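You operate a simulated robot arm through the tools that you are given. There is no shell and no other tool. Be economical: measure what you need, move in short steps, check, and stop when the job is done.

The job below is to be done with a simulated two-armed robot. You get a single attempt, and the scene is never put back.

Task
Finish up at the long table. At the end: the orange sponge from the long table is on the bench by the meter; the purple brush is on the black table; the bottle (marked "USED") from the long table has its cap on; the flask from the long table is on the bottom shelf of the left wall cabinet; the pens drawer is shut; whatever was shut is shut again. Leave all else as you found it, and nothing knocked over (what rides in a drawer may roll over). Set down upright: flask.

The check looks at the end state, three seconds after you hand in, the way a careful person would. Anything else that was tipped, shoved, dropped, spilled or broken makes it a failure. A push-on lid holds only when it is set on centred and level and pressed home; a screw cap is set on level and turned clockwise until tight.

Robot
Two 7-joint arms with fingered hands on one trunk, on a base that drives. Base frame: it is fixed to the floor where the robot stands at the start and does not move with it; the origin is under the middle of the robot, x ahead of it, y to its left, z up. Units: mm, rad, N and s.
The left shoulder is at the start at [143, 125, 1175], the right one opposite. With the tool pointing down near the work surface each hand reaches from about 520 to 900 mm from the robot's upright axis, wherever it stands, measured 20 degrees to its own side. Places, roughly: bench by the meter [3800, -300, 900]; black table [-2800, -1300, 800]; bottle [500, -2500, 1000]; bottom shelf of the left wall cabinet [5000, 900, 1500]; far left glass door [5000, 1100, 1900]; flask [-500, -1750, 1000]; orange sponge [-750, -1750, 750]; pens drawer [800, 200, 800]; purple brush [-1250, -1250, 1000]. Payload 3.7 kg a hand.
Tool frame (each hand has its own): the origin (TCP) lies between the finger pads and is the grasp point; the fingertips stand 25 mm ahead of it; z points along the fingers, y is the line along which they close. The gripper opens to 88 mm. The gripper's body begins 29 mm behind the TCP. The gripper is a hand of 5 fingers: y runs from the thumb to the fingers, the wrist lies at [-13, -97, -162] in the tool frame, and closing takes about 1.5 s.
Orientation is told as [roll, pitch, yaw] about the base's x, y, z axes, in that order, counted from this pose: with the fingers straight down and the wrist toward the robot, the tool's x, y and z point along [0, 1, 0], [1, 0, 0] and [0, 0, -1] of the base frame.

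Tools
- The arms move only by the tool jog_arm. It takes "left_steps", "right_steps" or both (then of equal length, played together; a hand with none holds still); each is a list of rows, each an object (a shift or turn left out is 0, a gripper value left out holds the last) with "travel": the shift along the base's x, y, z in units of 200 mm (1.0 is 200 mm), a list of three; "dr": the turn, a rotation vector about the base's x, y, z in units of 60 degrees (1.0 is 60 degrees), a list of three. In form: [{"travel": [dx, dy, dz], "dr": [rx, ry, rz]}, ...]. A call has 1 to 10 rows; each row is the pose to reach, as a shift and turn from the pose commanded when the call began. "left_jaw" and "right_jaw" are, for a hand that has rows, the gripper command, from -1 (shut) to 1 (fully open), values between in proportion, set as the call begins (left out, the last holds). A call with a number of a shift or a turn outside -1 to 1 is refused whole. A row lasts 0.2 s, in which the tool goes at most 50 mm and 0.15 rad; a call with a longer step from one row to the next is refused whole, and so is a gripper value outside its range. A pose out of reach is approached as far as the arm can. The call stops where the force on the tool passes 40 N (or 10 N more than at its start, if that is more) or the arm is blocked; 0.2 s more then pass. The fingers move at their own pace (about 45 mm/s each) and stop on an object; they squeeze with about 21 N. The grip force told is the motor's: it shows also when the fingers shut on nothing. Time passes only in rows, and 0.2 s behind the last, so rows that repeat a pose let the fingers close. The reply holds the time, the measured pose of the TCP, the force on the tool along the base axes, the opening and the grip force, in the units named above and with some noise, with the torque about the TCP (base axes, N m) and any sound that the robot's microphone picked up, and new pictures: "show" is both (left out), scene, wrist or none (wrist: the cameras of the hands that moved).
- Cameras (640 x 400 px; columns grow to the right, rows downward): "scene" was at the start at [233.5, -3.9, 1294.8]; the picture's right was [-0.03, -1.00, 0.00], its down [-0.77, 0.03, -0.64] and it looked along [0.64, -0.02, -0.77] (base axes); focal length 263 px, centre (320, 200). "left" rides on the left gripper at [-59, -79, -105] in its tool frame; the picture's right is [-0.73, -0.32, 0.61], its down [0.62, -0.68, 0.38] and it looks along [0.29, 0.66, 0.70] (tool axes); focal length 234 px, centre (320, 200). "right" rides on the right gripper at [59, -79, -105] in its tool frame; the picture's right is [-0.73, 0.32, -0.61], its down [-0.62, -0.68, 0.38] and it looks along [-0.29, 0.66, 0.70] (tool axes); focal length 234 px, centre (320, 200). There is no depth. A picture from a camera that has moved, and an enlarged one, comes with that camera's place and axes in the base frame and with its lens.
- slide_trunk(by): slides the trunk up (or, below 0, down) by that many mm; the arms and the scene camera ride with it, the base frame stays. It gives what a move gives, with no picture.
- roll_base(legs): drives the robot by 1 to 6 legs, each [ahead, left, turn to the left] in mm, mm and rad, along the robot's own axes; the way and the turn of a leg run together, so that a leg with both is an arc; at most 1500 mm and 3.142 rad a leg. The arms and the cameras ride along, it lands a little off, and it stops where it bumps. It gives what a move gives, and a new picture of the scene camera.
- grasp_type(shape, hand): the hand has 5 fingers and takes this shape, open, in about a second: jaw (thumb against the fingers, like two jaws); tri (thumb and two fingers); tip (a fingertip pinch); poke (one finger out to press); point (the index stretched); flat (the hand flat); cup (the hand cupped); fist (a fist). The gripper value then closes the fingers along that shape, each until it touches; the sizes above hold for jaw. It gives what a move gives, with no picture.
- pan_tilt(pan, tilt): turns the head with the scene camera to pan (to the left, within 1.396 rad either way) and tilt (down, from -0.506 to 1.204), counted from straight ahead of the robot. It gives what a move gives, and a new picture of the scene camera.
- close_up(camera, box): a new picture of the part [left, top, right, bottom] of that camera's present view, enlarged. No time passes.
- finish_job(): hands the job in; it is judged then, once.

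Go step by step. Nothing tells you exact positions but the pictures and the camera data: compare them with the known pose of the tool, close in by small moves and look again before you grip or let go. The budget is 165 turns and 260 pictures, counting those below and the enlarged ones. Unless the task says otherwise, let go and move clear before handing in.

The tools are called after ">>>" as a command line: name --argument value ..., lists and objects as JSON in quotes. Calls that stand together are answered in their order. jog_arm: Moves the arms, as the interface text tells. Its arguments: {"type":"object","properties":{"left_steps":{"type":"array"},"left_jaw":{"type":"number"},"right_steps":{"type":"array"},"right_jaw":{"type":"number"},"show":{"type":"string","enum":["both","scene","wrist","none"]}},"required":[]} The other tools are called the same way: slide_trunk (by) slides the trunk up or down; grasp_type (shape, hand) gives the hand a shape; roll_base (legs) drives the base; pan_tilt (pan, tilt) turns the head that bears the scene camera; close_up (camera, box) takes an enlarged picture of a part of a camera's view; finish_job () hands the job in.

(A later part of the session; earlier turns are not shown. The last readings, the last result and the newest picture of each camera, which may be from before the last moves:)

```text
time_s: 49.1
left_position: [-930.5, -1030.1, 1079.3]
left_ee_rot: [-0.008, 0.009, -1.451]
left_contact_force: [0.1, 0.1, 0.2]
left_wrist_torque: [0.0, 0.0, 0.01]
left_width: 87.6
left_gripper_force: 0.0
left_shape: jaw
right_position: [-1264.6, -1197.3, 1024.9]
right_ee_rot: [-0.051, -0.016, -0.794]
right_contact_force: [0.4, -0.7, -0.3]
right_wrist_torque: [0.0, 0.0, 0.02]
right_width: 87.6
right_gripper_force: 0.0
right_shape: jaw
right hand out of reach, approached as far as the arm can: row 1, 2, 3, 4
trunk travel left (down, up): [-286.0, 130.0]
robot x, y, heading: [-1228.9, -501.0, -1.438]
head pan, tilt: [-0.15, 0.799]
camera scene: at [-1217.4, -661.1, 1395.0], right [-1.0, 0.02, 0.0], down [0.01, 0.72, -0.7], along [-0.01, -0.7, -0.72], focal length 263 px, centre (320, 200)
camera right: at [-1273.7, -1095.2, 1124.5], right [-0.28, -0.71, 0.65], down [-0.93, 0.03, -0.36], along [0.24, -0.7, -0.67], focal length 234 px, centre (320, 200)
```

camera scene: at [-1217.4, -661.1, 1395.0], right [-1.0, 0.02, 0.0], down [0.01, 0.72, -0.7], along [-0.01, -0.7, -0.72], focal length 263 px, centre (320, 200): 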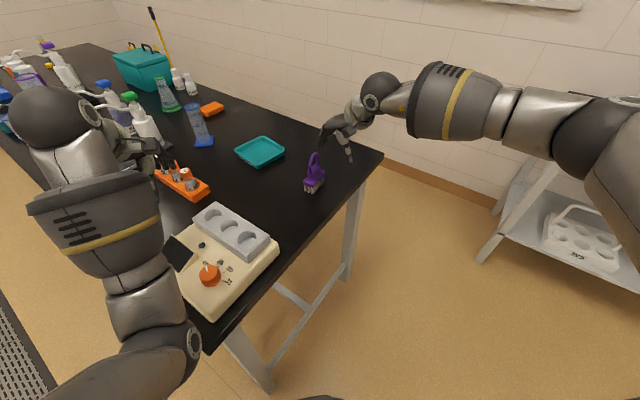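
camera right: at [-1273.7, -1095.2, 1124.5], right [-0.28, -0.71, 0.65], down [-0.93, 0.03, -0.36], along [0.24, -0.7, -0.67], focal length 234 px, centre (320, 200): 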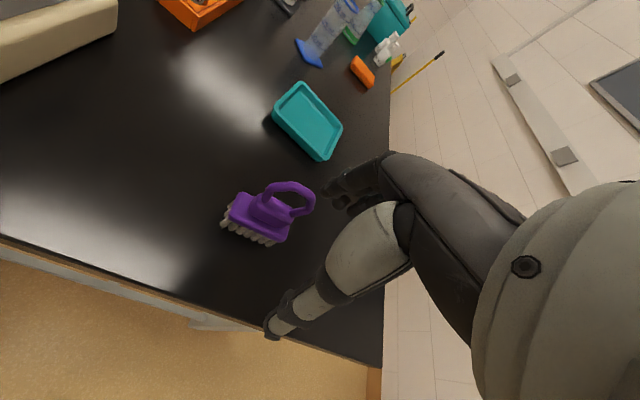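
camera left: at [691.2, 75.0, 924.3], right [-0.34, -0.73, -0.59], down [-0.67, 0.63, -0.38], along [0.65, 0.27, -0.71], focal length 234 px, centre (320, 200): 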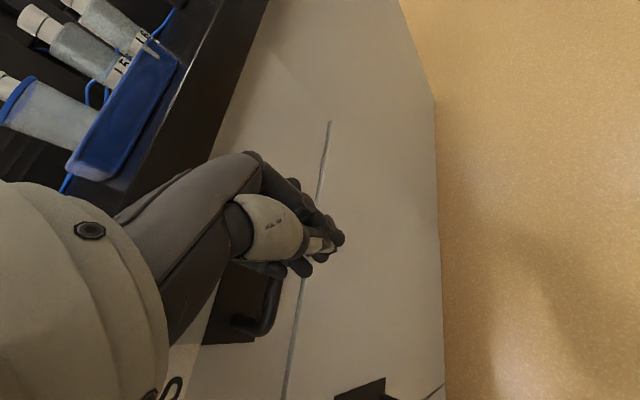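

The right arm is near a posture limit. Turning the base further left will ease the wrist, so I'll raise the trunk for clearance, turn, then come back down over the brush.

>>> slide_trunk --by 110

>>> roll_base --legs '[[0, 0, 0.38]]'

```text
time_s: 50.5
left_position: [-931.5, -1031.7, 1190.0]
left_ee_rot: [-0.01, 0.009, -1.451]
left_contact_force: [0.1, -0.2, 0.4]
left_wrist_torque: [0.03, -0.01, -0.01]
left_width: 87.9
left_gripper_force: 0.1
left_shape: jaw
right_position: [-1267.1, -1193.0, 1175.5]
right_ee_rot: [-0.09, -0.066, -0.795]
right_contact_force: [-0.3, 0.3, 0.4]
right_wrist_torque: [0.01, 0.01, 0.0]
right_width: 88.1
right_gripper_force: 0.1
right_shape: jaw
trunk travel left (down, up): [-396.0, 20.0]
robot x, y, heading: [-1229.1, -509.3, -1.441]
head pan, tilt: [-0.15, 0.799]
```

```text
time_s: 52.1
left_position: [-760.2, -888.0, 1191.2]
left_ee_rot: [-0.009, 0.008, -1.08]
left_contact_force: [0.2, 0.1, -0.1]
left_wrist_torque: [-0.03, -0.03, -0.03]
left_width: 87.9
left_gripper_force: 0.1
left_shape: jaw
right_position: [-1016.1, -1159.8, 1174.0]
right_ee_rot: [-0.093, -0.067, -0.425]
right_contact_force: [-0.2, 0.0, 0.3]
right_wrist_torque: [-0.02, -0.01, 0.02]
right_width: 87.9
right_gripper_force: 0.0
right_shape: jaw
trunk travel left (down, up): [-396.0, 20.0]
robot x, y, heading: [-1224.9, -503.7, -1.064]
head pan, tilt: [-0.15, 0.799]
camera scene: at [-1178.3, -617.6, 1507.1], right [-0.94, -0.35, 0.0], down [-0.25, 0.67, -0.7], along [0.24, -0.65, -0.72], focal length 263 px, centre (320, 200)
```

scene: 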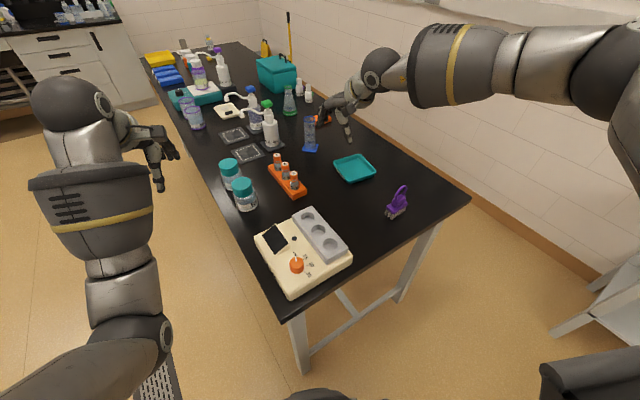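

>>> jog_arm --right_steps '[{"travel": [-0.2, -0.1, 0], "dr": [0.02, 0, -0.04]}, {"travel": [-0.4, -0.2, 0], "dr": [0.04, 0, -0.08]}, {"travel": [-0.6, -0.3, -0.1], "dr": [0.07, 0.01, -0.13]}, {"travel": [-0.8, -0.38, -0.25], "dr": [0.1, 0.02, -0.18]}, {"travel": [-0.965, -0.425, -0.4], "dr": [0.107, 0.022, -0.215]}, {"travel": [-0.965, -0.425, -0.57], "dr": [0.107, 0.022, -0.215]}]' --show "both"

```text
refused: row 4 steps farther than a row can; nothing moved
```

>>> jog_arm --right_steps '[{"travel": [-0.2, -0.1, 0], "dr": [0.02, 0, -0.04]}, {"travel": [-0.4, -0.2, 0], "dr": [0.04, 0, -0.08]}, {"travel": [-0.6, -0.3, -0.05], "dr": [0.07, 0.01, -0.13]}, {"travel": [-0.8, -0.38, -0.15], "dr": [0.1, 0.02, -0.18]}, {"travel": [-0.965, -0.425, -0.3], "dr": [0.107, 0.022, -0.215]}, {"travel": [-0.965, -0.425, -0.5], "dr": [0.107, 0.022, -0.215]}, {"travel": [-0.965, -0.425, -0.57], "dr": [0.107, 0.022, -0.215]}]' --show "both"

```text
time_s: 53.7
left_position: [-760.3, -887.0, 1191.4]
left_ee_rot: [-0.008, 0.008, -1.08]
left_contact_force: [-0.2, 1.6, -0.4]
left_wrist_torque: [0.02, -0.03, 0.01]
left_width: 87.9
left_gripper_force: 0.0
left_shape: jaw
right_position: [-1209.7, -1178.1, 1141.8]
right_ee_rot: [-0.058, -0.02, -0.619]
right_contact_force: [-1.0, -0.8, -0.2]
right_wrist_torque: [-0.01, -0.01, 0.0]
right_width: 87.7
right_gripper_force: 0.1
right_shape: jaw
right hand out of reach, approached as far as the arm can: row 1, 2, 3, 4, 5, 6, 7
trunk travel left (down, up): [-396.0, 20.0]
robot x, y, heading: [-1227.5, -505.0, -1.062]
head pan, tilt: [-0.15, 0.799]
camera scene: at [-1178.8, -616.2, 1507.2], right [-0.94, -0.35, 0.0], down [-0.25, 0.67, -0.7], along [0.24, -0.65, -0.72], focal length 263 px, centre (320, 200)
camera right: at [-1236.6, -1078.2, 1240.7], right [-0.15, -0.74, 0.65], down [-0.92, -0.13, -0.36], along [0.35, -0.66, -0.66], focal length 234 px, centre (320, 200)
```

scene: 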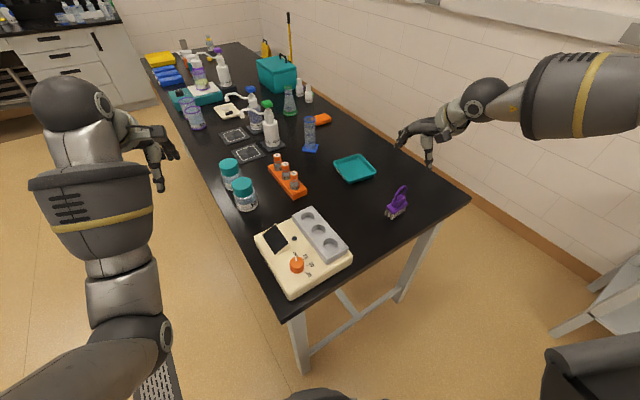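
right: 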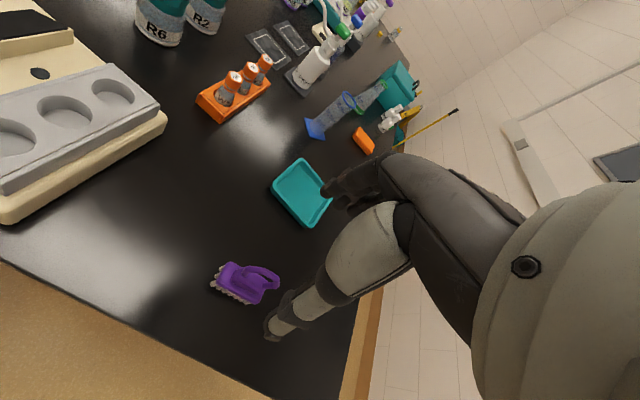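

>>> slide_trunk --by -110

>>> jog_arm --right_steps '[{"travel": [0, -0.15, 0]}, {"travel": [0, -0.3, 0]}]' --show "none"

```text
time_s: 55.1
left_position: [-761.6, -887.7, 1082.2]
left_ee_rot: [-0.008, 0.005, -1.079]
left_contact_force: [-0.4, 0.4, 0.1]
left_wrist_torque: [-0.01, 0.04, -0.01]
left_width: 87.8
left_gripper_force: 0.0
left_shape: jaw
right_position: [-1202.8, -1182.6, 1033.0]
right_ee_rot: [-0.059, -0.02, -0.622]
right_contact_force: [-0.1, -0.4, -0.3]
right_wrist_torque: [-0.02, 0.03, -0.03]
right_width: 87.8
right_gripper_force: 0.0
right_shape: jaw
trunk travel left (down, up): [-286.0, 130.0]
robot x, y, heading: [-1227.7, -504.3, -1.069]
head pan, tilt: [-0.15, 0.799]
```

```text
time_s: 55.7
left_position: [-760.6, -888.0, 1080.8]
left_ee_rot: [-0.009, 0.008, -1.08]
left_contact_force: [0.4, 0.8, -0.3]
left_wrist_torque: [0.01, 0.01, 0.0]
left_width: 87.7
left_gripper_force: 0.1
left_shape: jaw
right_position: [-1202.2, -1194.2, 1031.5]
right_ee_rot: [-0.057, -0.019, -0.621]
right_contact_force: [0.0, -0.8, -0.4]
right_wrist_torque: [0.01, 0.0, 0.02]
right_width: 87.9
right_gripper_force: 0.0
right_shape: jaw
right hand out of reach, approached as far as the arm can: row 1, 2
trunk travel left (down, up): [-286.0, 130.0]
robot x, y, heading: [-1226.7, -504.8, -1.07]
head pan, tilt: [-0.15, 0.799]
```

The right arm can't extend with the hand turned inward. I'll reposition so the robot faces along the table from its end, which lets the hand point straight ahead.

>>> slide_trunk --by 80

>>> roll_base --legs '[[-20, -390, 0], [0, 0, 0.42]]'

```text
time_s: 56.9
left_position: [-762.0, -888.2, 1160.1]
left_ee_rot: [-0.007, 0.008, -1.08]
left_contact_force: [0.2, 1.5, 0.4]
left_wrist_torque: [0.01, 0.04, 0.01]
left_width: 87.7
left_gripper_force: 0.1
left_shape: jaw
right_position: [-1204.5, -1189.6, 1138.4]
right_ee_rot: [-0.078, -0.06, -0.62]
right_contact_force: [0.4, 0.7, 0.5]
right_wrist_torque: [-0.03, 0.0, 0.0]
right_width: 87.8
right_gripper_force: 0.0
right_shape: jaw
trunk travel left (down, up): [-366.0, 50.0]
robot x, y, heading: [-1225.7, -505.7, -1.069]
head pan, tilt: [-0.15, 0.799]
```

```text
time_s: 62.1
left_position: [-1006.7, -847.7, 1160.7]
left_ee_rot: [-0.009, 0.01, -0.667]
left_contact_force: [-0.3, 0.1, 0.4]
left_wrist_torque: [0.0, -0.03, 0.0]
left_width: 87.8
left_gripper_force: 0.1
left_shape: jaw
right_position: [-1294.4, -1302.4, 1138.2]
right_ee_rot: [-0.077, -0.058, -0.208]
right_contact_force: [0.9, 0.5, -0.4]
right_wrist_torque: [0.03, 0.0, -0.02]
right_width: 88.0
right_gripper_force: 0.1
right_shape: jaw
trunk travel left (down, up): [-366.0, 50.0]
robot x, y, heading: [-1585.2, -682.4, -0.653]
head pan, tilt: [-0.15, 0.799]
camera scene: at [-1498.6, -767.2, 1477.1], right [-0.72, -0.69, 0.0], down [-0.5, 0.52, -0.7], along [0.48, -0.5, -0.72], focal length 263 px, centre (320, 200)
```

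scene: 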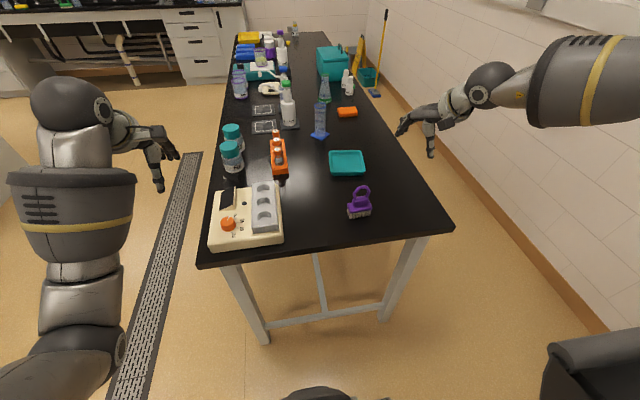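

>>> jog_arm --right_steps '[{"travel": [0, 0.18, 0], "dr": [0.016, 0.008, -0.085]}, {"travel": [0, 0.36, 0], "dr": [0.033, 0.016, -0.17]}, {"travel": [0, 0.54, 0], "dr": [0.05, 0.024, -0.255]}, {"travel": [0, 0.72, 0], "dr": [0.066, 0.03, -0.34]}, {"travel": [0, 0.9, 0], "dr": [0.083, 0.039, -0.425]}, {"travel": [0, 0.9, 0], "dr": [0.083, 0.039, -0.425]}]' --show "wrist"

```text
time_s: 63.5
left_position: [-1008.5, -847.7, 1160.5]
left_ee_rot: [-0.008, 0.008, -0.668]
left_contact_force: [0.6, 0.3, 0.3]
left_wrist_torque: [-0.03, 0.0, -0.02]
left_width: 87.6
left_gripper_force: 0.1
left_shape: jaw
right_position: [-1292.9, -1119.1, 1138.9]
right_ee_rot: [-0.017, 0.014, -0.658]
right_contact_force: [-0.3, -0.3, 0.1]
right_wrist_torque: [0.01, -0.04, 0.01]
right_width: 88.1
right_gripper_force: 0.0
right_shape: jaw
trunk travel left (down, up): [-366.0, 50.0]
robot x, y, heading: [-1587.2, -684.9, -0.654]
head pan, tilt: [-0.15, 0.799]
camera right: at [-1316.4, -1024.5, 1242.8], right [-0.18, -0.77, 0.62], down [-0.93, -0.08, -0.36], along [0.33, -0.64, -0.7], focal length 234 px, centre (320, 200)
```

right: 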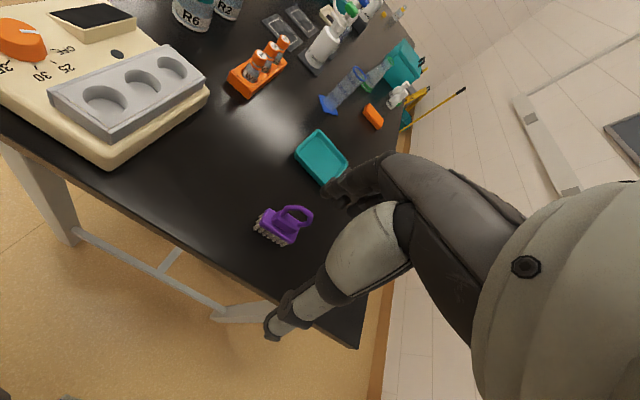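

>>> jog_arm --right_steps '[{"travel": [0.1, -0.15, -0.1]}, {"travel": [0.2, -0.3, -0.2]}, {"travel": [0.3, -0.45, -0.3]}, {"travel": [0.42, -0.63, -0.4]}, {"travel": [0.42, -0.63, -0.4]}]' --show "both"

>>> close_up --camera "scene" --box '[310, 130, 430, 230]'

```text
time_s: 64.8
left_position: [-1007.5, -846.4, 1160.5]
left_ee_rot: [-0.009, 0.007, -0.668]
left_contact_force: [0.0, 0.1, 0.5]
left_wrist_torque: [0.02, -0.04, -0.01]
left_width: 87.7
left_gripper_force: 0.0
left_shape: jaw
right_position: [-1208.1, -1244.8, 1057.5]
right_ee_rot: [-0.017, 0.012, -0.655]
right_contact_force: [0.7, -0.1, 0.0]
right_wrist_torque: [0.02, -0.01, 0.01]
right_width: 87.8
right_gripper_force: 0.0
right_shape: jaw
trunk travel left (down, up): [-366.0, 50.0]
robot x, y, heading: [-1589.7, -682.4, -0.659]
head pan, tilt: [-0.15, 0.799]
camera scene: at [-1499.6, -767.1, 1477.2], right [-0.72, -0.69, 0.0], down [-0.5, 0.52, -0.7], along [0.48, -0.5, -0.72], focal length 263 px, centre (320, 200)
camera right: at [-1231.9, -1149.7, 1160.6], right [-0.17, -0.77, 0.62], down [-0.93, -0.08, -0.36], along [0.33, -0.64, -0.7], focal length 234 px, centre (320, 200)
```

scene: 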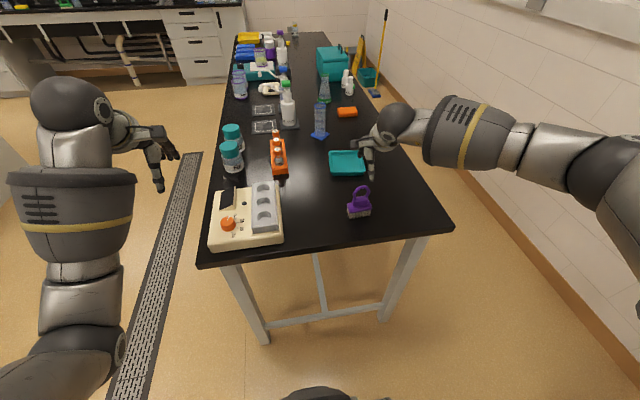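
right: 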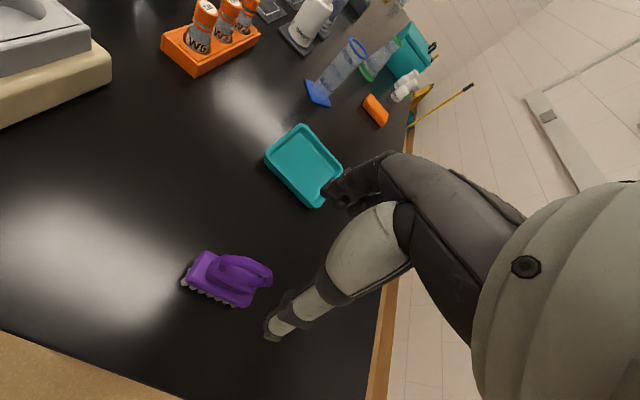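

```text
4.00 times, centred on (370, 180) of scene
camera zoom: at [-1499.6, -767.1, 1477.2], right [-0.72, -0.69, 0.0], down [-0.5, 0.52, -0.7], along [0.48, -0.5, -0.72], focal length 1051 px, centre (120, 280)
```

zoom: 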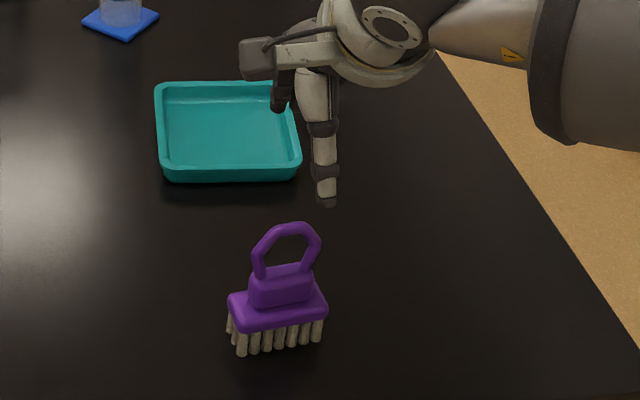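

>>> close_up --camera "right" --box '[160, 220, 320, 320]'

```text
4.00 times, centred on (240, 270) of right
camera zoom: at [-1231.9, -1149.7, 1160.6], right [-0.17, -0.77, 0.62], down [-0.93, -0.08, -0.36], along [0.33, -0.64, -0.7], focal length 937 px, centre (640, -80)
```

zoom: 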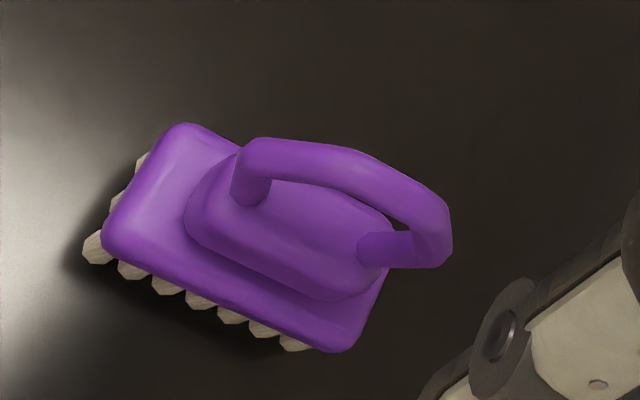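

The loop apex triangulates to about (-1208, -1241, 967). I'll lower onto it and close.

>>> jog_arm --right_steps '[{"travel": [0, 0.017, -0.2]}, {"travel": [0, 0.017, -0.4]}, {"travel": [0, 0.017, -0.53]}]' --show "both"

```text
time_s: 65.5
left_position: [-1007.0, -848.5, 1160.6]
left_ee_rot: [-0.009, 0.01, -0.67]
left_contact_force: [0.8, -0.6, 0.0]
left_wrist_torque: [0.02, -0.03, -0.01]
left_width: 87.8
left_gripper_force: 0.0
left_shape: jaw
right_position: [-1210.1, -1242.8, 949.3]
right_ee_rot: [-0.016, 0.012, -0.655]
right_contact_force: [-0.1, 0.0, 0.3]
right_wrist_torque: [-0.02, 0.0, -0.02]
right_width: 87.9
right_gripper_force: 0.0
right_shape: jaw
trunk travel left (down, up): [-366.0, 50.0]
robot x, y, heading: [-1584.9, -685.7, -0.655]
head pan, tilt: [-0.15, 0.799]
camera scene: at [-1498.7, -767.6, 1477.1], right [-0.72, -0.69, 0.0], down [-0.5, 0.52, -0.7], along [0.48, -0.5, -0.72], focal length 263 px, centre (320, 200)
camera right: at [-1234.0, -1147.4, 1053.4], right [-0.17, -0.77, 0.62], down [-0.93, -0.08, -0.36], along [0.33, -0.64, -0.7], focal length 234 px, centre (320, 200)
```

scene: 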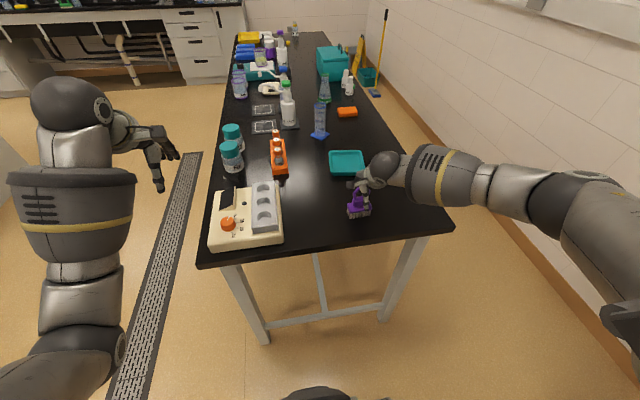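
right: 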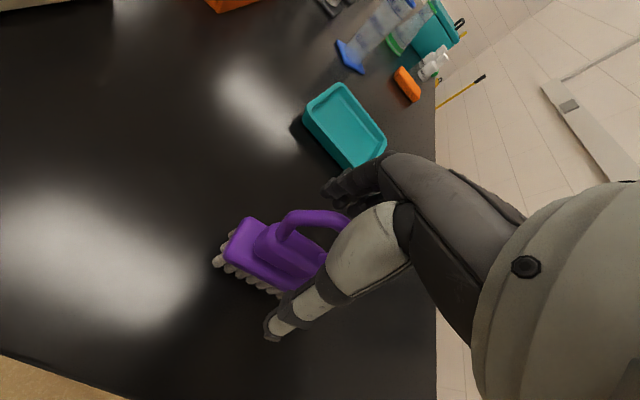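

>>> jog_arm --right_steps '[{}, {}, {}, {}, {}, {}, {}, {}]' --right_jaw -1 --show "wrist"

```text
time_s: 67.3
left_position: [-1007.5, -848.0, 1160.7]
left_ee_rot: [-0.011, 0.01, -0.669]
left_contact_force: [0.3, -0.4, -0.2]
left_wrist_torque: [-0.02, 0.01, 0.0]
left_width: 87.8
left_gripper_force: 0.1
left_shape: jaw
right_position: [-1211.1, -1242.7, 950.0]
right_ee_rot: [-0.016, 0.012, -0.658]
right_contact_force: [-1.4, 0.2, 4.4]
right_wrist_torque: [0.02, 0.06, 0.01]
right_width: 16.7
right_gripper_force: 21.0
right_shape: jaw
trunk travel left (down, up): [-366.0, 50.0]
robot x, y, heading: [-1586.7, -681.2, -0.656]
head pan, tilt: [-0.15, 0.799]
camera right: at [-1234.0, -1147.1, 1054.7], right [-0.18, -0.77, 0.62], down [-0.93, -0.08, -0.36], along [0.33, -0.64, -0.7], focal length 234 px, centre (320, 200)
```

right: 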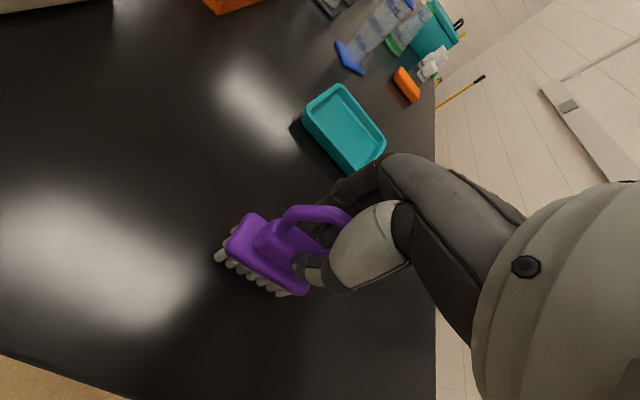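

Gripped. Lift and check.

>>> jog_arm --right_steps '[{"travel": [0, 0, 0.1]}, {"travel": [0, 0, 0.3]}, {"travel": [0, 0, 0.5]}, {"travel": [-0.1, 0.1, 0.65]}, {"travel": [-0.2, 0.25, 0.75]}, {"travel": [-0.3, 0.4, 0.8]}, {"travel": [-0.42, 0.55, 0.85]}]' --show "both"

```text
time_s: 69.0
left_position: [-1007.8, -846.8, 1161.3]
left_ee_rot: [-0.009, 0.007, -0.668]
left_contact_force: [-1.0, 0.3, -0.3]
left_wrist_torque: [-0.01, 0.02, 0.01]
left_width: 87.7
left_gripper_force: 0.1
left_shape: jaw
right_position: [-1294.4, -1133.6, 1124.6]
right_ee_rot: [-0.018, 0.012, -0.659]
right_contact_force: [-0.5, -0.5, 0.1]
right_wrist_torque: [-0.04, 0.0, -0.04]
right_width: 12.7
right_gripper_force: 20.7
right_shape: jaw
trunk travel left (down, up): [-366.0, 50.0]
robot x, y, heading: [-1587.3, -681.8, -0.656]
head pan, tilt: [-0.15, 0.799]
camera scene: at [-1499.5, -766.9, 1477.2], right [-0.72, -0.69, 0.0], down [-0.5, 0.52, -0.7], along [0.48, -0.5, -0.72], focal length 263 px, centre (320, 200)
camera right: at [-1318.1, -1037.7, 1228.9], right [-0.18, -0.77, 0.62], down [-0.93, -0.08, -0.36], along [0.33, -0.64, -0.7], focal length 234 px, centre (320, 200)
```

scene: 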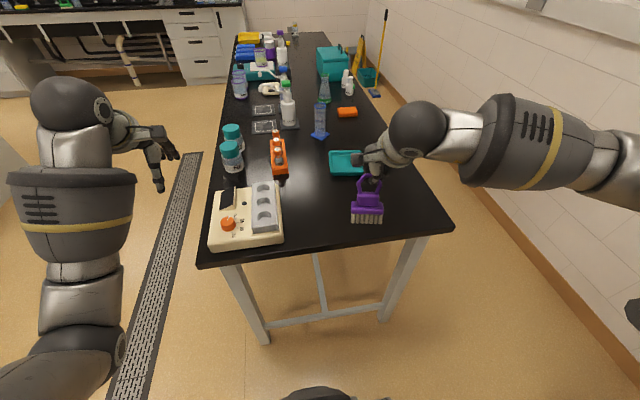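
right: 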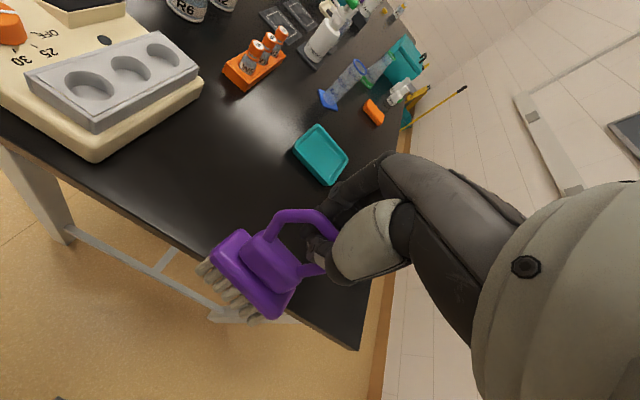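

The brush is up and held. I'll turn right to face the black table and look.

>>> roll_base --legs '[[0, 0, -1.545]]'

>>> pan_tilt --pan -0.3 --tilt 0.6

```text
time_s: 73.0
left_position: [-1693.6, -1276.1, 1161.1]
left_ee_rot: [-0.009, 0.01, -2.141]
left_contact_force: [-0.2, -0.6, -0.2]
left_wrist_torque: [0.01, -0.01, 0.0]
left_width: 87.6
left_gripper_force: 0.0
left_shape: jaw
right_position: [-2007.3, -1020.5, 1124.4]
right_ee_rot: [-0.016, 0.014, -2.13]
right_contact_force: [-0.3, 1.4, -1.2]
right_wrist_torque: [-0.04, 0.0, -0.01]
right_width: 12.8
right_gripper_force: 21.0
right_shape: jaw
trunk travel left (down, up): [-366.0, 50.0]
robot x, y, heading: [-1585.8, -684.9, -2.128]
head pan, tilt: [-0.15, 0.799]
camera scene: at [-1659.9, -780.2, 1477.1], right [-0.76, 0.65, 0.0], down [0.47, 0.55, -0.7], along [-0.45, -0.53, -0.72], focal length 263 px, centre (320, 200)
```

scene: 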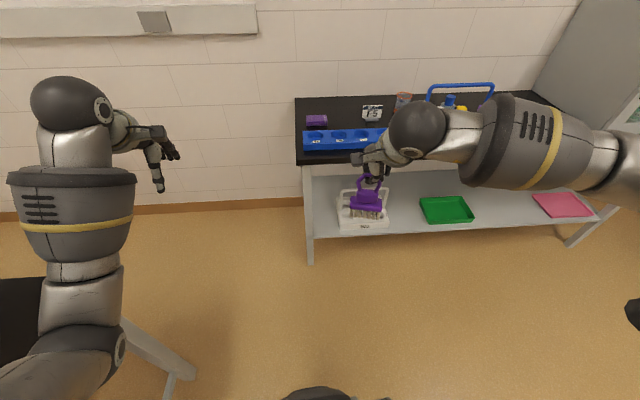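

```text
time_s: 73.7
left_position: [-1693.4, -1276.0, 1160.8]
left_ee_rot: [-0.008, 0.008, -2.14]
left_contact_force: [0.4, -0.4, -0.2]
left_wrist_torque: [0.01, 0.0, 0.01]
left_width: 87.8
left_gripper_force: 0.0
left_shape: jaw
right_position: [-2007.1, -1020.8, 1124.6]
right_ee_rot: [-0.018, 0.013, -2.129]
right_contact_force: [0.1, 0.2, -0.8]
right_wrist_torque: [-0.01, -0.01, 0.0]
right_width: 12.7
right_gripper_force: 21.2
right_shape: jaw
trunk travel left (down, up): [-366.0, 50.0]
robot x, y, heading: [-1584.1, -683.4, -2.13]
head pan, tilt: [-0.3, 0.6]
camera scene: at [-1674.1, -776.9, 1493.9], right [-0.66, 0.76, 0.0], down [0.43, 0.37, -0.82], along [-0.62, -0.54, -0.57], focal length 263 px, centre (320, 200)
```

scene: 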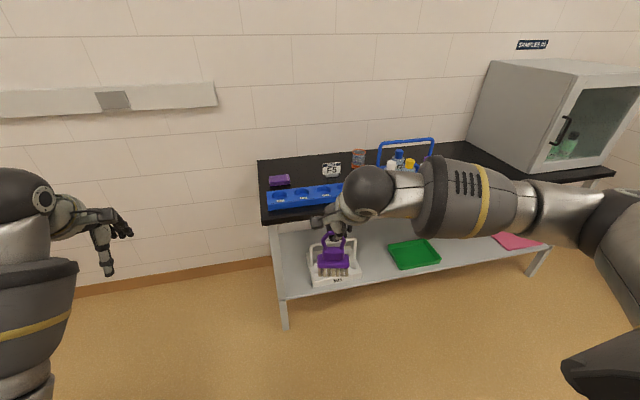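

>>> roll_base --legs '[[0, 0, -0.07], [0, -626, 0], [250, 0, 0]]'

>>> pan_tilt --pan 0.0 --tilt 0.6

```text
time_s: 81.6
left_position: [-2373.3, -1108.2, 1160.5]
left_ee_rot: [-0.009, 0.008, -2.183]
left_contact_force: [0.3, -0.5, 0.5]
left_wrist_torque: [0.03, -0.03, -0.02]
left_width: 87.7
left_gripper_force: 0.1
left_shape: jaw
right_position: [-2675.9, -838.2, 1124.4]
right_ee_rot: [-0.017, 0.015, -2.171]
right_contact_force: [0.9, -1.0, -1.1]
right_wrist_torque: [0.01, 0.03, -0.01]
right_width: 12.6
right_gripper_force: 21.2
right_shape: jaw
trunk travel left (down, up): [-366.0, 50.0]
robot x, y, heading: [-2239.2, -521.1, -2.169]
head pan, tilt: [-0.3, 0.6]
camera scene: at [-2333.8, -610.0, 1493.9], right [-0.62, 0.78, 0.0], down [0.44, 0.35, -0.82], along [-0.65, -0.51, -0.57], focal length 263 px, centre (320, 200)
```

scene: 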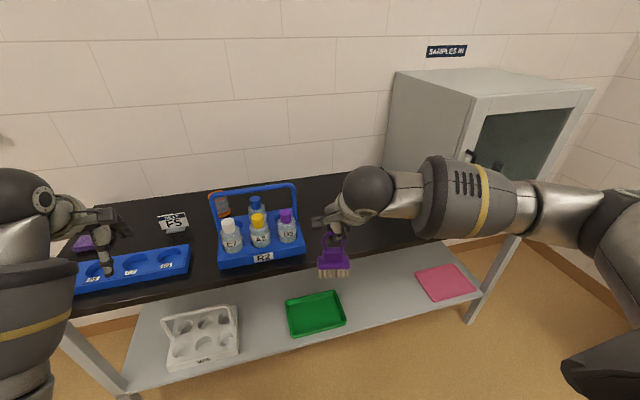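

```text
time_s: 82.4
left_position: [-2374.8, -1108.0, 1160.9]
left_ee_rot: [-0.008, 0.008, -2.183]
left_contact_force: [-0.2, 0.2, 0.9]
left_wrist_torque: [0.0, 0.01, -0.05]
left_width: 87.7
left_gripper_force: 0.0
left_shape: jaw
right_position: [-2674.6, -838.2, 1124.2]
right_ee_rot: [-0.018, 0.013, -2.171]
right_contact_force: [-0.1, 0.1, -1.2]
right_wrist_torque: [-0.02, 0.02, 0.02]
right_width: 12.9
right_gripper_force: 20.8
right_shape: jaw
trunk travel left (down, up): [-366.0, 50.0]
robot x, y, heading: [-2242.8, -519.1, -2.169]
head pan, tilt: [0.0, 0.6]
camera scene: at [-2313.9, -627.1, 1494.0], right [-0.83, 0.56, 0.0], down [0.32, 0.47, -0.83], along [-0.47, -0.68, -0.56], focal length 263 px, centre (320, 200)
```

scene: 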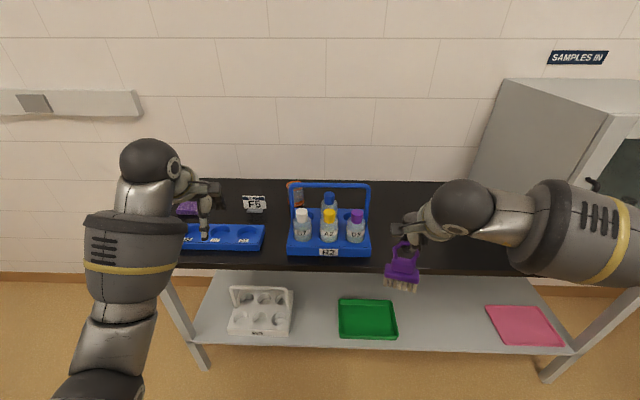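

>>> roll_base --legs '[[0, -130, -0.03], [150, 0, 0]]'

>>> close_up --camera "right" --box '[0, 0, 640, 400]'

```text
time_s: 85.1
left_position: [-2586.7, -1153.1, 1160.0]
left_ee_rot: [-0.009, 0.009, -2.215]
left_contact_force: [-0.3, -0.4, 0.0]
left_wrist_torque: [-0.03, -0.03, 0.01]
left_width: 87.8
left_gripper_force: 0.1
left_shape: jaw
right_position: [-2880.9, -875.0, 1124.5]
right_ee_rot: [-0.018, 0.015, -2.202]
right_contact_force: [-0.2, 0.3, -1.0]
right_wrist_torque: [-0.01, 0.04, 0.01]
right_width: 12.5
right_gripper_force: 21.0
right_shape: jaw
trunk travel left (down, up): [-366.0, 50.0]
robot x, y, heading: [-2438.5, -569.0, -2.198]
head pan, tilt: [0.0, 0.6]
camera scene: at [-2512.3, -674.6, 1493.8], right [-0.81, 0.59, 0.0], down [0.33, 0.46, -0.82], along [-0.49, -0.67, -0.57], focal length 263 px, centre (320, 200)
```

scene: 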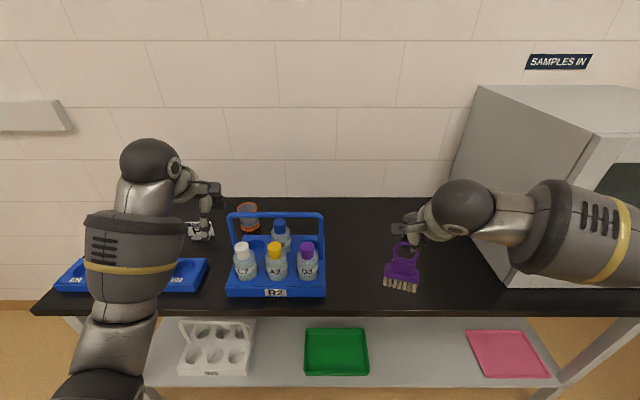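

```text
1.00 times, centred on (320, 200) of right (not enlarged: the box is as wide or as high as the picture)
camera zoom: at [-2784.3, -846.9, 1228.1], right [-0.77, 0.15, 0.62], down [-0.1, 0.93, -0.36], along [-0.63, -0.34, -0.7], focal length 234 px, centre (320, 200)
```

zoom: 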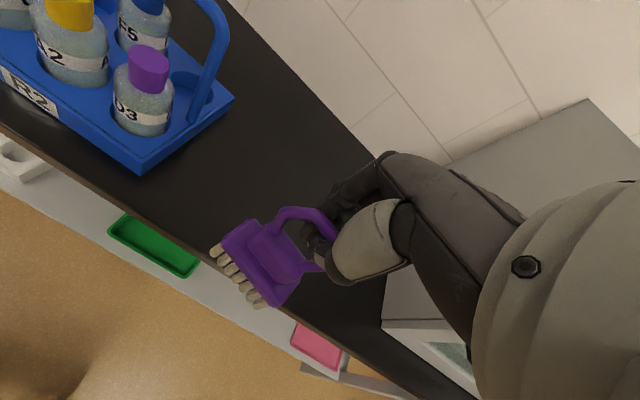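

The black table top is at z≈875. I'll move the brush 130 mm in over the free spot between the R2 rack and the cabinet, then lower it.

>>> jog_arm --right_steps '[{"travel": [-0.1, -0.13, 0]}, {"travel": [-0.2, -0.26, 0]}, {"travel": [-0.3, -0.4, 0]}, {"travel": [-0.38, -0.525, -0.1]}, {"travel": [-0.38, -0.525, -0.3]}, {"travel": [-0.38, -0.525, -0.5]}, {"travel": [-0.38, -0.525, -0.59]}]' --show "both"

```text
time_s: 86.7
left_position: [-2586.4, -1151.8, 1161.1]
left_ee_rot: [-0.008, 0.01, -2.214]
left_contact_force: [-0.5, 0.4, -0.4]
left_wrist_torque: [-0.02, 0.0, 0.0]
left_width: 87.9
left_gripper_force: 0.2
left_shape: jaw
right_position: [-2955.6, -976.2, 1007.1]
right_ee_rot: [-0.017, 0.013, -2.203]
right_contact_force: [-1.1, 0.2, -0.7]
right_wrist_torque: [-0.03, 0.02, -0.02]
right_width: 12.5
right_gripper_force: 21.3
right_shape: jaw
trunk travel left (down, up): [-366.0, 50.0]
robot x, y, heading: [-2439.4, -572.4, -2.206]
head pan, tilt: [0.0, 0.6]
camera scene: at [-2511.6, -673.5, 1494.0], right [-0.81, 0.59, 0.0], down [0.33, 0.46, -0.83], along [-0.49, -0.67, -0.56], focal length 263 px, centre (320, 200)
camera right: at [-2860.1, -949.3, 1111.7], right [-0.77, 0.16, 0.62], down [-0.1, 0.93, -0.36], along [-0.63, -0.34, -0.7], focal length 234 px, centre (320, 200)
```

scene: 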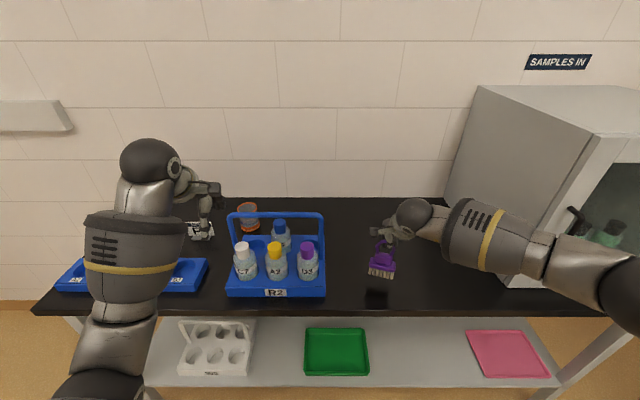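
right: 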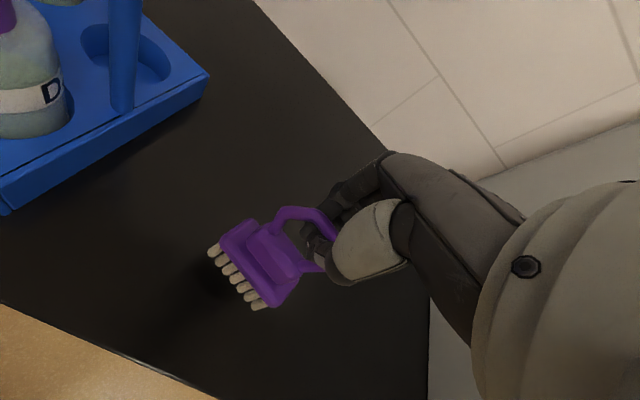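

>>> jog_arm --right_steps '[{"travel": [0, 0, -0.04]}, {"travel": [0, 0, -0.07]}]' --show "wrist"

```text
time_s: 87.3
left_position: [-2587.2, -1152.8, 1160.3]
left_ee_rot: [-0.008, 0.009, -2.216]
left_contact_force: [0.5, -0.3, -1.1]
left_wrist_torque: [0.02, 0.01, 0.01]
left_width: 88.0
left_gripper_force: 0.0
left_shape: jaw
right_position: [-2956.6, -976.7, 992.4]
right_ee_rot: [-0.017, 0.014, -2.202]
right_contact_force: [0.1, 0.3, -0.8]
right_wrist_torque: [0.01, 0.04, -0.01]
right_width: 12.8
right_gripper_force: 20.8
right_shape: jaw
trunk travel left (down, up): [-366.0, 50.0]
robot x, y, heading: [-2435.3, -567.2, -2.196]
head pan, tilt: [0.0, 0.6]
camera right: at [-2859.9, -950.6, 1097.3], right [-0.77, 0.16, 0.62], down [-0.1, 0.93, -0.36], along [-0.63, -0.34, -0.7], focal length 234 px, centre (320, 200)
```

right: 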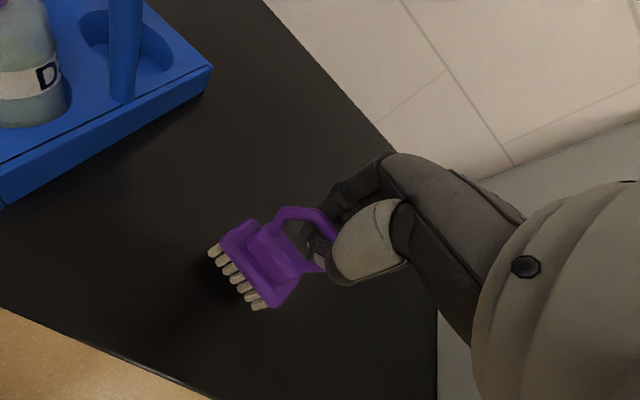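

Shadow gap is still there; I'll continue down in small steps until I feel contact.

>>> jog_arm --right_steps '[{"travel": [0, 0, -0.03]}, {"travel": [0, 0, -0.06]}]' --show "none"

>>> jog_arm --right_steps '[{"travel": [0, 0, -0.025]}, {"travel": [0, 0, -0.05]}]' --show "wrist"

```text
time_s: 87.9
left_position: [-2585.7, -1151.9, 1160.3]
left_ee_rot: [-0.009, 0.008, -2.214]
left_contact_force: [-0.5, 0.2, 0.1]
left_wrist_torque: [0.02, 0.02, -0.01]
left_width: 87.6
left_gripper_force: 0.1
left_shape: jaw
right_position: [-2955.6, -976.7, 981.2]
right_ee_rot: [-0.019, 0.013, -2.203]
right_contact_force: [-0.8, -0.6, -0.9]
right_wrist_torque: [-0.04, 0.0, 0.02]
right_width: 12.8
right_gripper_force: 20.6
right_shape: jaw
trunk travel left (down, up): [-366.0, 50.0]
robot x, y, heading: [-2437.2, -571.3, -2.205]
head pan, tilt: [0.0, 0.6]
```

```text
time_s: 88.5
left_position: [-2586.0, -1151.9, 1160.1]
left_ee_rot: [-0.01, 0.009, -2.215]
left_contact_force: [0.3, -0.4, 0.4]
left_wrist_torque: [0.01, -0.02, 0.01]
left_width: 87.3
left_gripper_force: 0.0
left_shape: jaw
right_position: [-2955.4, -977.9, 969.0]
right_ee_rot: [-0.017, 0.013, -2.203]
right_contact_force: [0.5, -0.1, -0.5]
right_wrist_torque: [-0.04, 0.0, -0.04]
right_width: 12.5
right_gripper_force: 21.2
right_shape: jaw
trunk travel left (down, up): [-366.0, 50.0]
robot x, y, heading: [-2434.2, -568.8, -2.201]
head pan, tilt: [0.0, 0.6]
camera right: at [-2859.8, -950.5, 1074.3], right [-0.77, 0.16, 0.62], down [-0.1, 0.93, -0.36], along [-0.63, -0.34, -0.7], focal length 234 px, centre (320, 200)
```

right: 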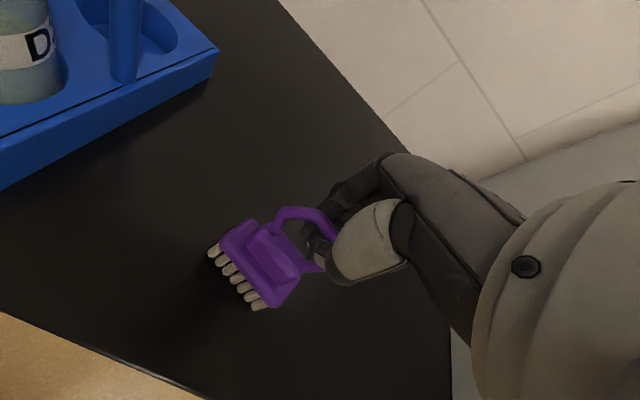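

>>> jog_arm --right_steps '[{"travel": [0, 0, -0.025]}, {"travel": [0, 0, -0.05]}]' --show "none"

>>> close_up --camera "scene" --box '[320, 210, 480, 310]'

```text
time_s: 89.1
left_position: [-2586.0, -1151.5, 1160.2]
left_ee_rot: [-0.008, 0.009, -2.214]
left_contact_force: [-0.1, -0.6, 0.3]
left_wrist_torque: [-0.01, 0.0, 0.02]
left_width: 87.7
left_gripper_force: 0.0
left_shape: jaw
right_position: [-2954.6, -979.2, 959.9]
right_ee_rot: [-0.017, 0.014, -2.202]
right_contact_force: [-0.3, -0.1, 0.3]
right_wrist_torque: [-0.02, -0.01, 0.0]
right_width: 12.9
right_gripper_force: 20.7
right_shape: jaw
trunk travel left (down, up): [-366.0, 50.0]
robot x, y, heading: [-2436.0, -568.2, -2.2]
head pan, tilt: [0.0, 0.6]
```

```text
4.00 times, centred on (400, 260) of scene
camera zoom: at [-2511.5, -673.6, 1494.0], right [-0.81, 0.59, 0.0], down [0.33, 0.46, -0.83], along [-0.49, -0.67, -0.56], focal length 1051 px, centre (0, -40)
```

zoom: 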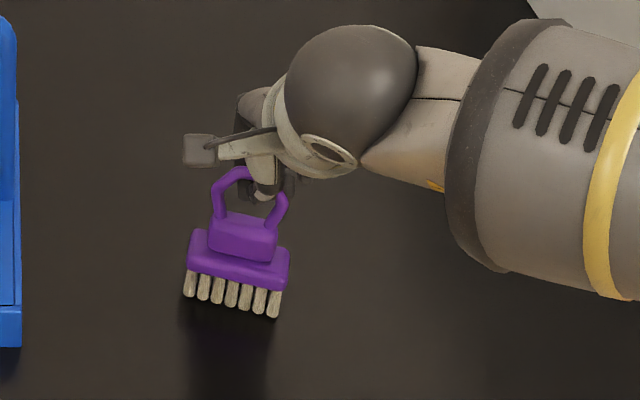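

>>> jog_arm --right_steps '[{"travel": [0, 0, -0.025]}, {"travel": [0, 0, -0.05]}]' --show "none"

>>> close_up --camera "scene" --box '[320, 210, 480, 310]'

```text
time_s: 89.7
left_position: [-2586.5, -1150.9, 1161.5]
left_ee_rot: [-0.007, 0.009, -2.215]
left_contact_force: [-0.3, -0.6, 0.0]
left_wrist_torque: [-0.02, 0.02, -0.05]
left_width: 87.9
left_gripper_force: 0.1
left_shape: jaw
right_position: [-2954.3, -979.4, 949.1]
right_ee_rot: [-0.017, 0.013, -2.201]
right_contact_force: [0.5, -0.5, 0.1]
right_wrist_torque: [0.02, 0.02, -0.01]
right_width: 13.0
right_gripper_force: 21.2
right_shape: jaw
trunk travel left (down, up): [-366.0, 50.0]
robot x, y, heading: [-2430.8, -570.4, -2.199]
head pan, tilt: [0.0, 0.6]
```

```text
4.00 times, centred on (400, 260) of scene
camera zoom: at [-2511.5, -673.7, 1493.9], right [-0.81, 0.59, 0.0], down [0.33, 0.46, -0.83], along [-0.49, -0.67, -0.56], focal length 1051 px, centre (0, -40)
```

zoom: 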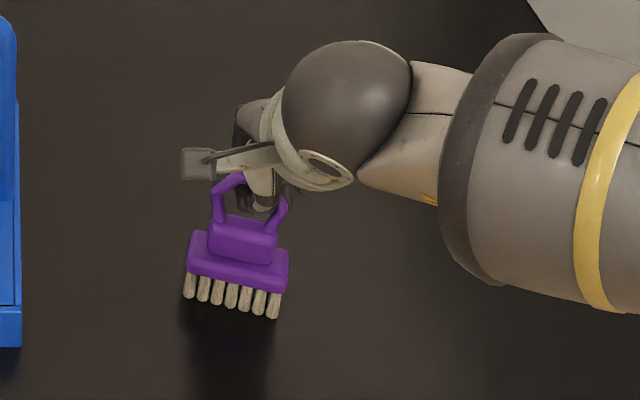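

The brush stopped moving while the hand descended, so it's on the table. Open and retreat straight up.

>>> jog_arm --right_steps '[{}, {}, {}, {}, {}]' --right_jaw 1 --show "wrist"

>>> jog_arm --right_steps '[{"travel": [0, 0, 0.1]}, {"travel": [0, 0, 0.3]}, {"travel": [0, 0, 0.5]}, {"travel": [0, 0, 0.7]}, {"travel": [0, 0, 0.9]}]' --show "both"

```text
time_s: 90.9
left_position: [-2586.6, -1151.7, 1160.9]
left_ee_rot: [-0.009, 0.01, -2.214]
left_contact_force: [-1.2, -0.2, 0.2]
left_wrist_torque: [0.0, -0.02, -0.01]
left_width: 87.9
left_gripper_force: 0.1
left_shape: jaw
right_position: [-2954.4, -978.7, 949.7]
right_ee_rot: [-0.017, 0.014, -2.202]
right_contact_force: [-0.5, 0.3, 0.7]
right_wrist_torque: [0.0, 0.01, 0.0]
right_width: 87.7
right_gripper_force: 0.0
right_shape: jaw
trunk travel left (down, up): [-366.0, 50.0]
robot x, y, heading: [-2438.0, -570.1, -2.202]
head pan, tilt: [0.0, 0.6]
camera right: at [-2858.9, -951.4, 1054.2], right [-0.77, 0.16, 0.62], down [-0.1, 0.93, -0.36], along [-0.63, -0.34, -0.7], focal length 234 px, centre (320, 200)
```

right: 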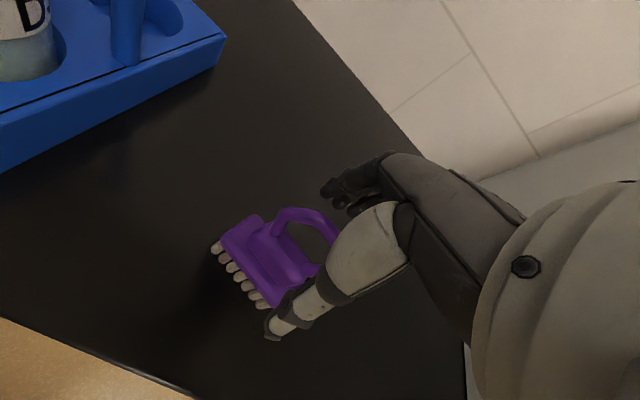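

```text
time_s: 92.1
left_position: [-2586.0, -1151.3, 1160.7]
left_ee_rot: [-0.008, 0.01, -2.215]
left_contact_force: [0.0, -0.6, -0.1]
left_wrist_torque: [0.03, 0.0, 0.01]
left_width: 87.8
left_gripper_force: 0.0
left_shape: jaw
right_position: [-2951.0, -976.4, 1133.6]
right_ee_rot: [-0.016, 0.015, -2.203]
right_contact_force: [-0.5, -0.4, -0.2]
right_wrist_torque: [-0.01, -0.01, 0.04]
right_width: 87.5
right_gripper_force: 0.1
right_shape: jaw
trunk travel left (down, up): [-366.0, 50.0]
robot x, y, heading: [-2436.3, -568.9, -2.203]
head pan, tilt: [0.0, 0.6]
camera scene: at [-2511.2, -673.5, 1494.0], right [-0.81, 0.59, 0.0], down [0.33, 0.46, -0.83], along [-0.49, -0.67, -0.56], focal length 263 px, centre (320, 200)
camera right: at [-2855.4, -949.5, 1236.4], right [-0.77, 0.15, 0.62], down [-0.1, 0.93, -0.36], along [-0.63, -0.34, -0.7], focal length 234 px, centre (320, 200)
```

scene: 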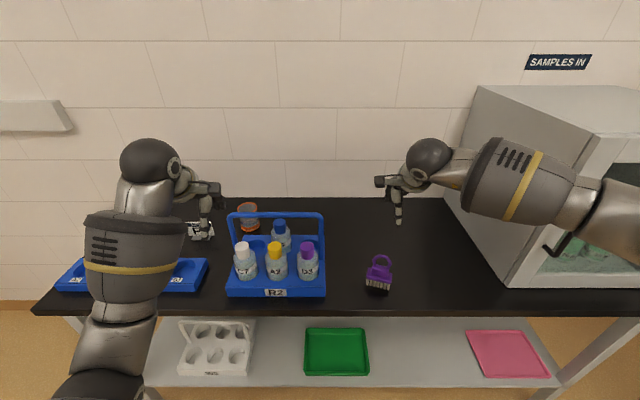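
right: 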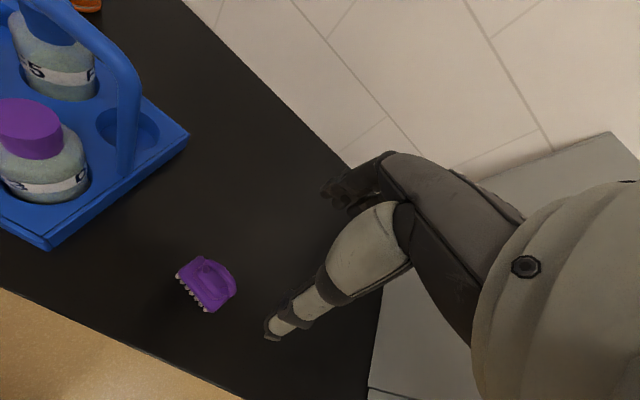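

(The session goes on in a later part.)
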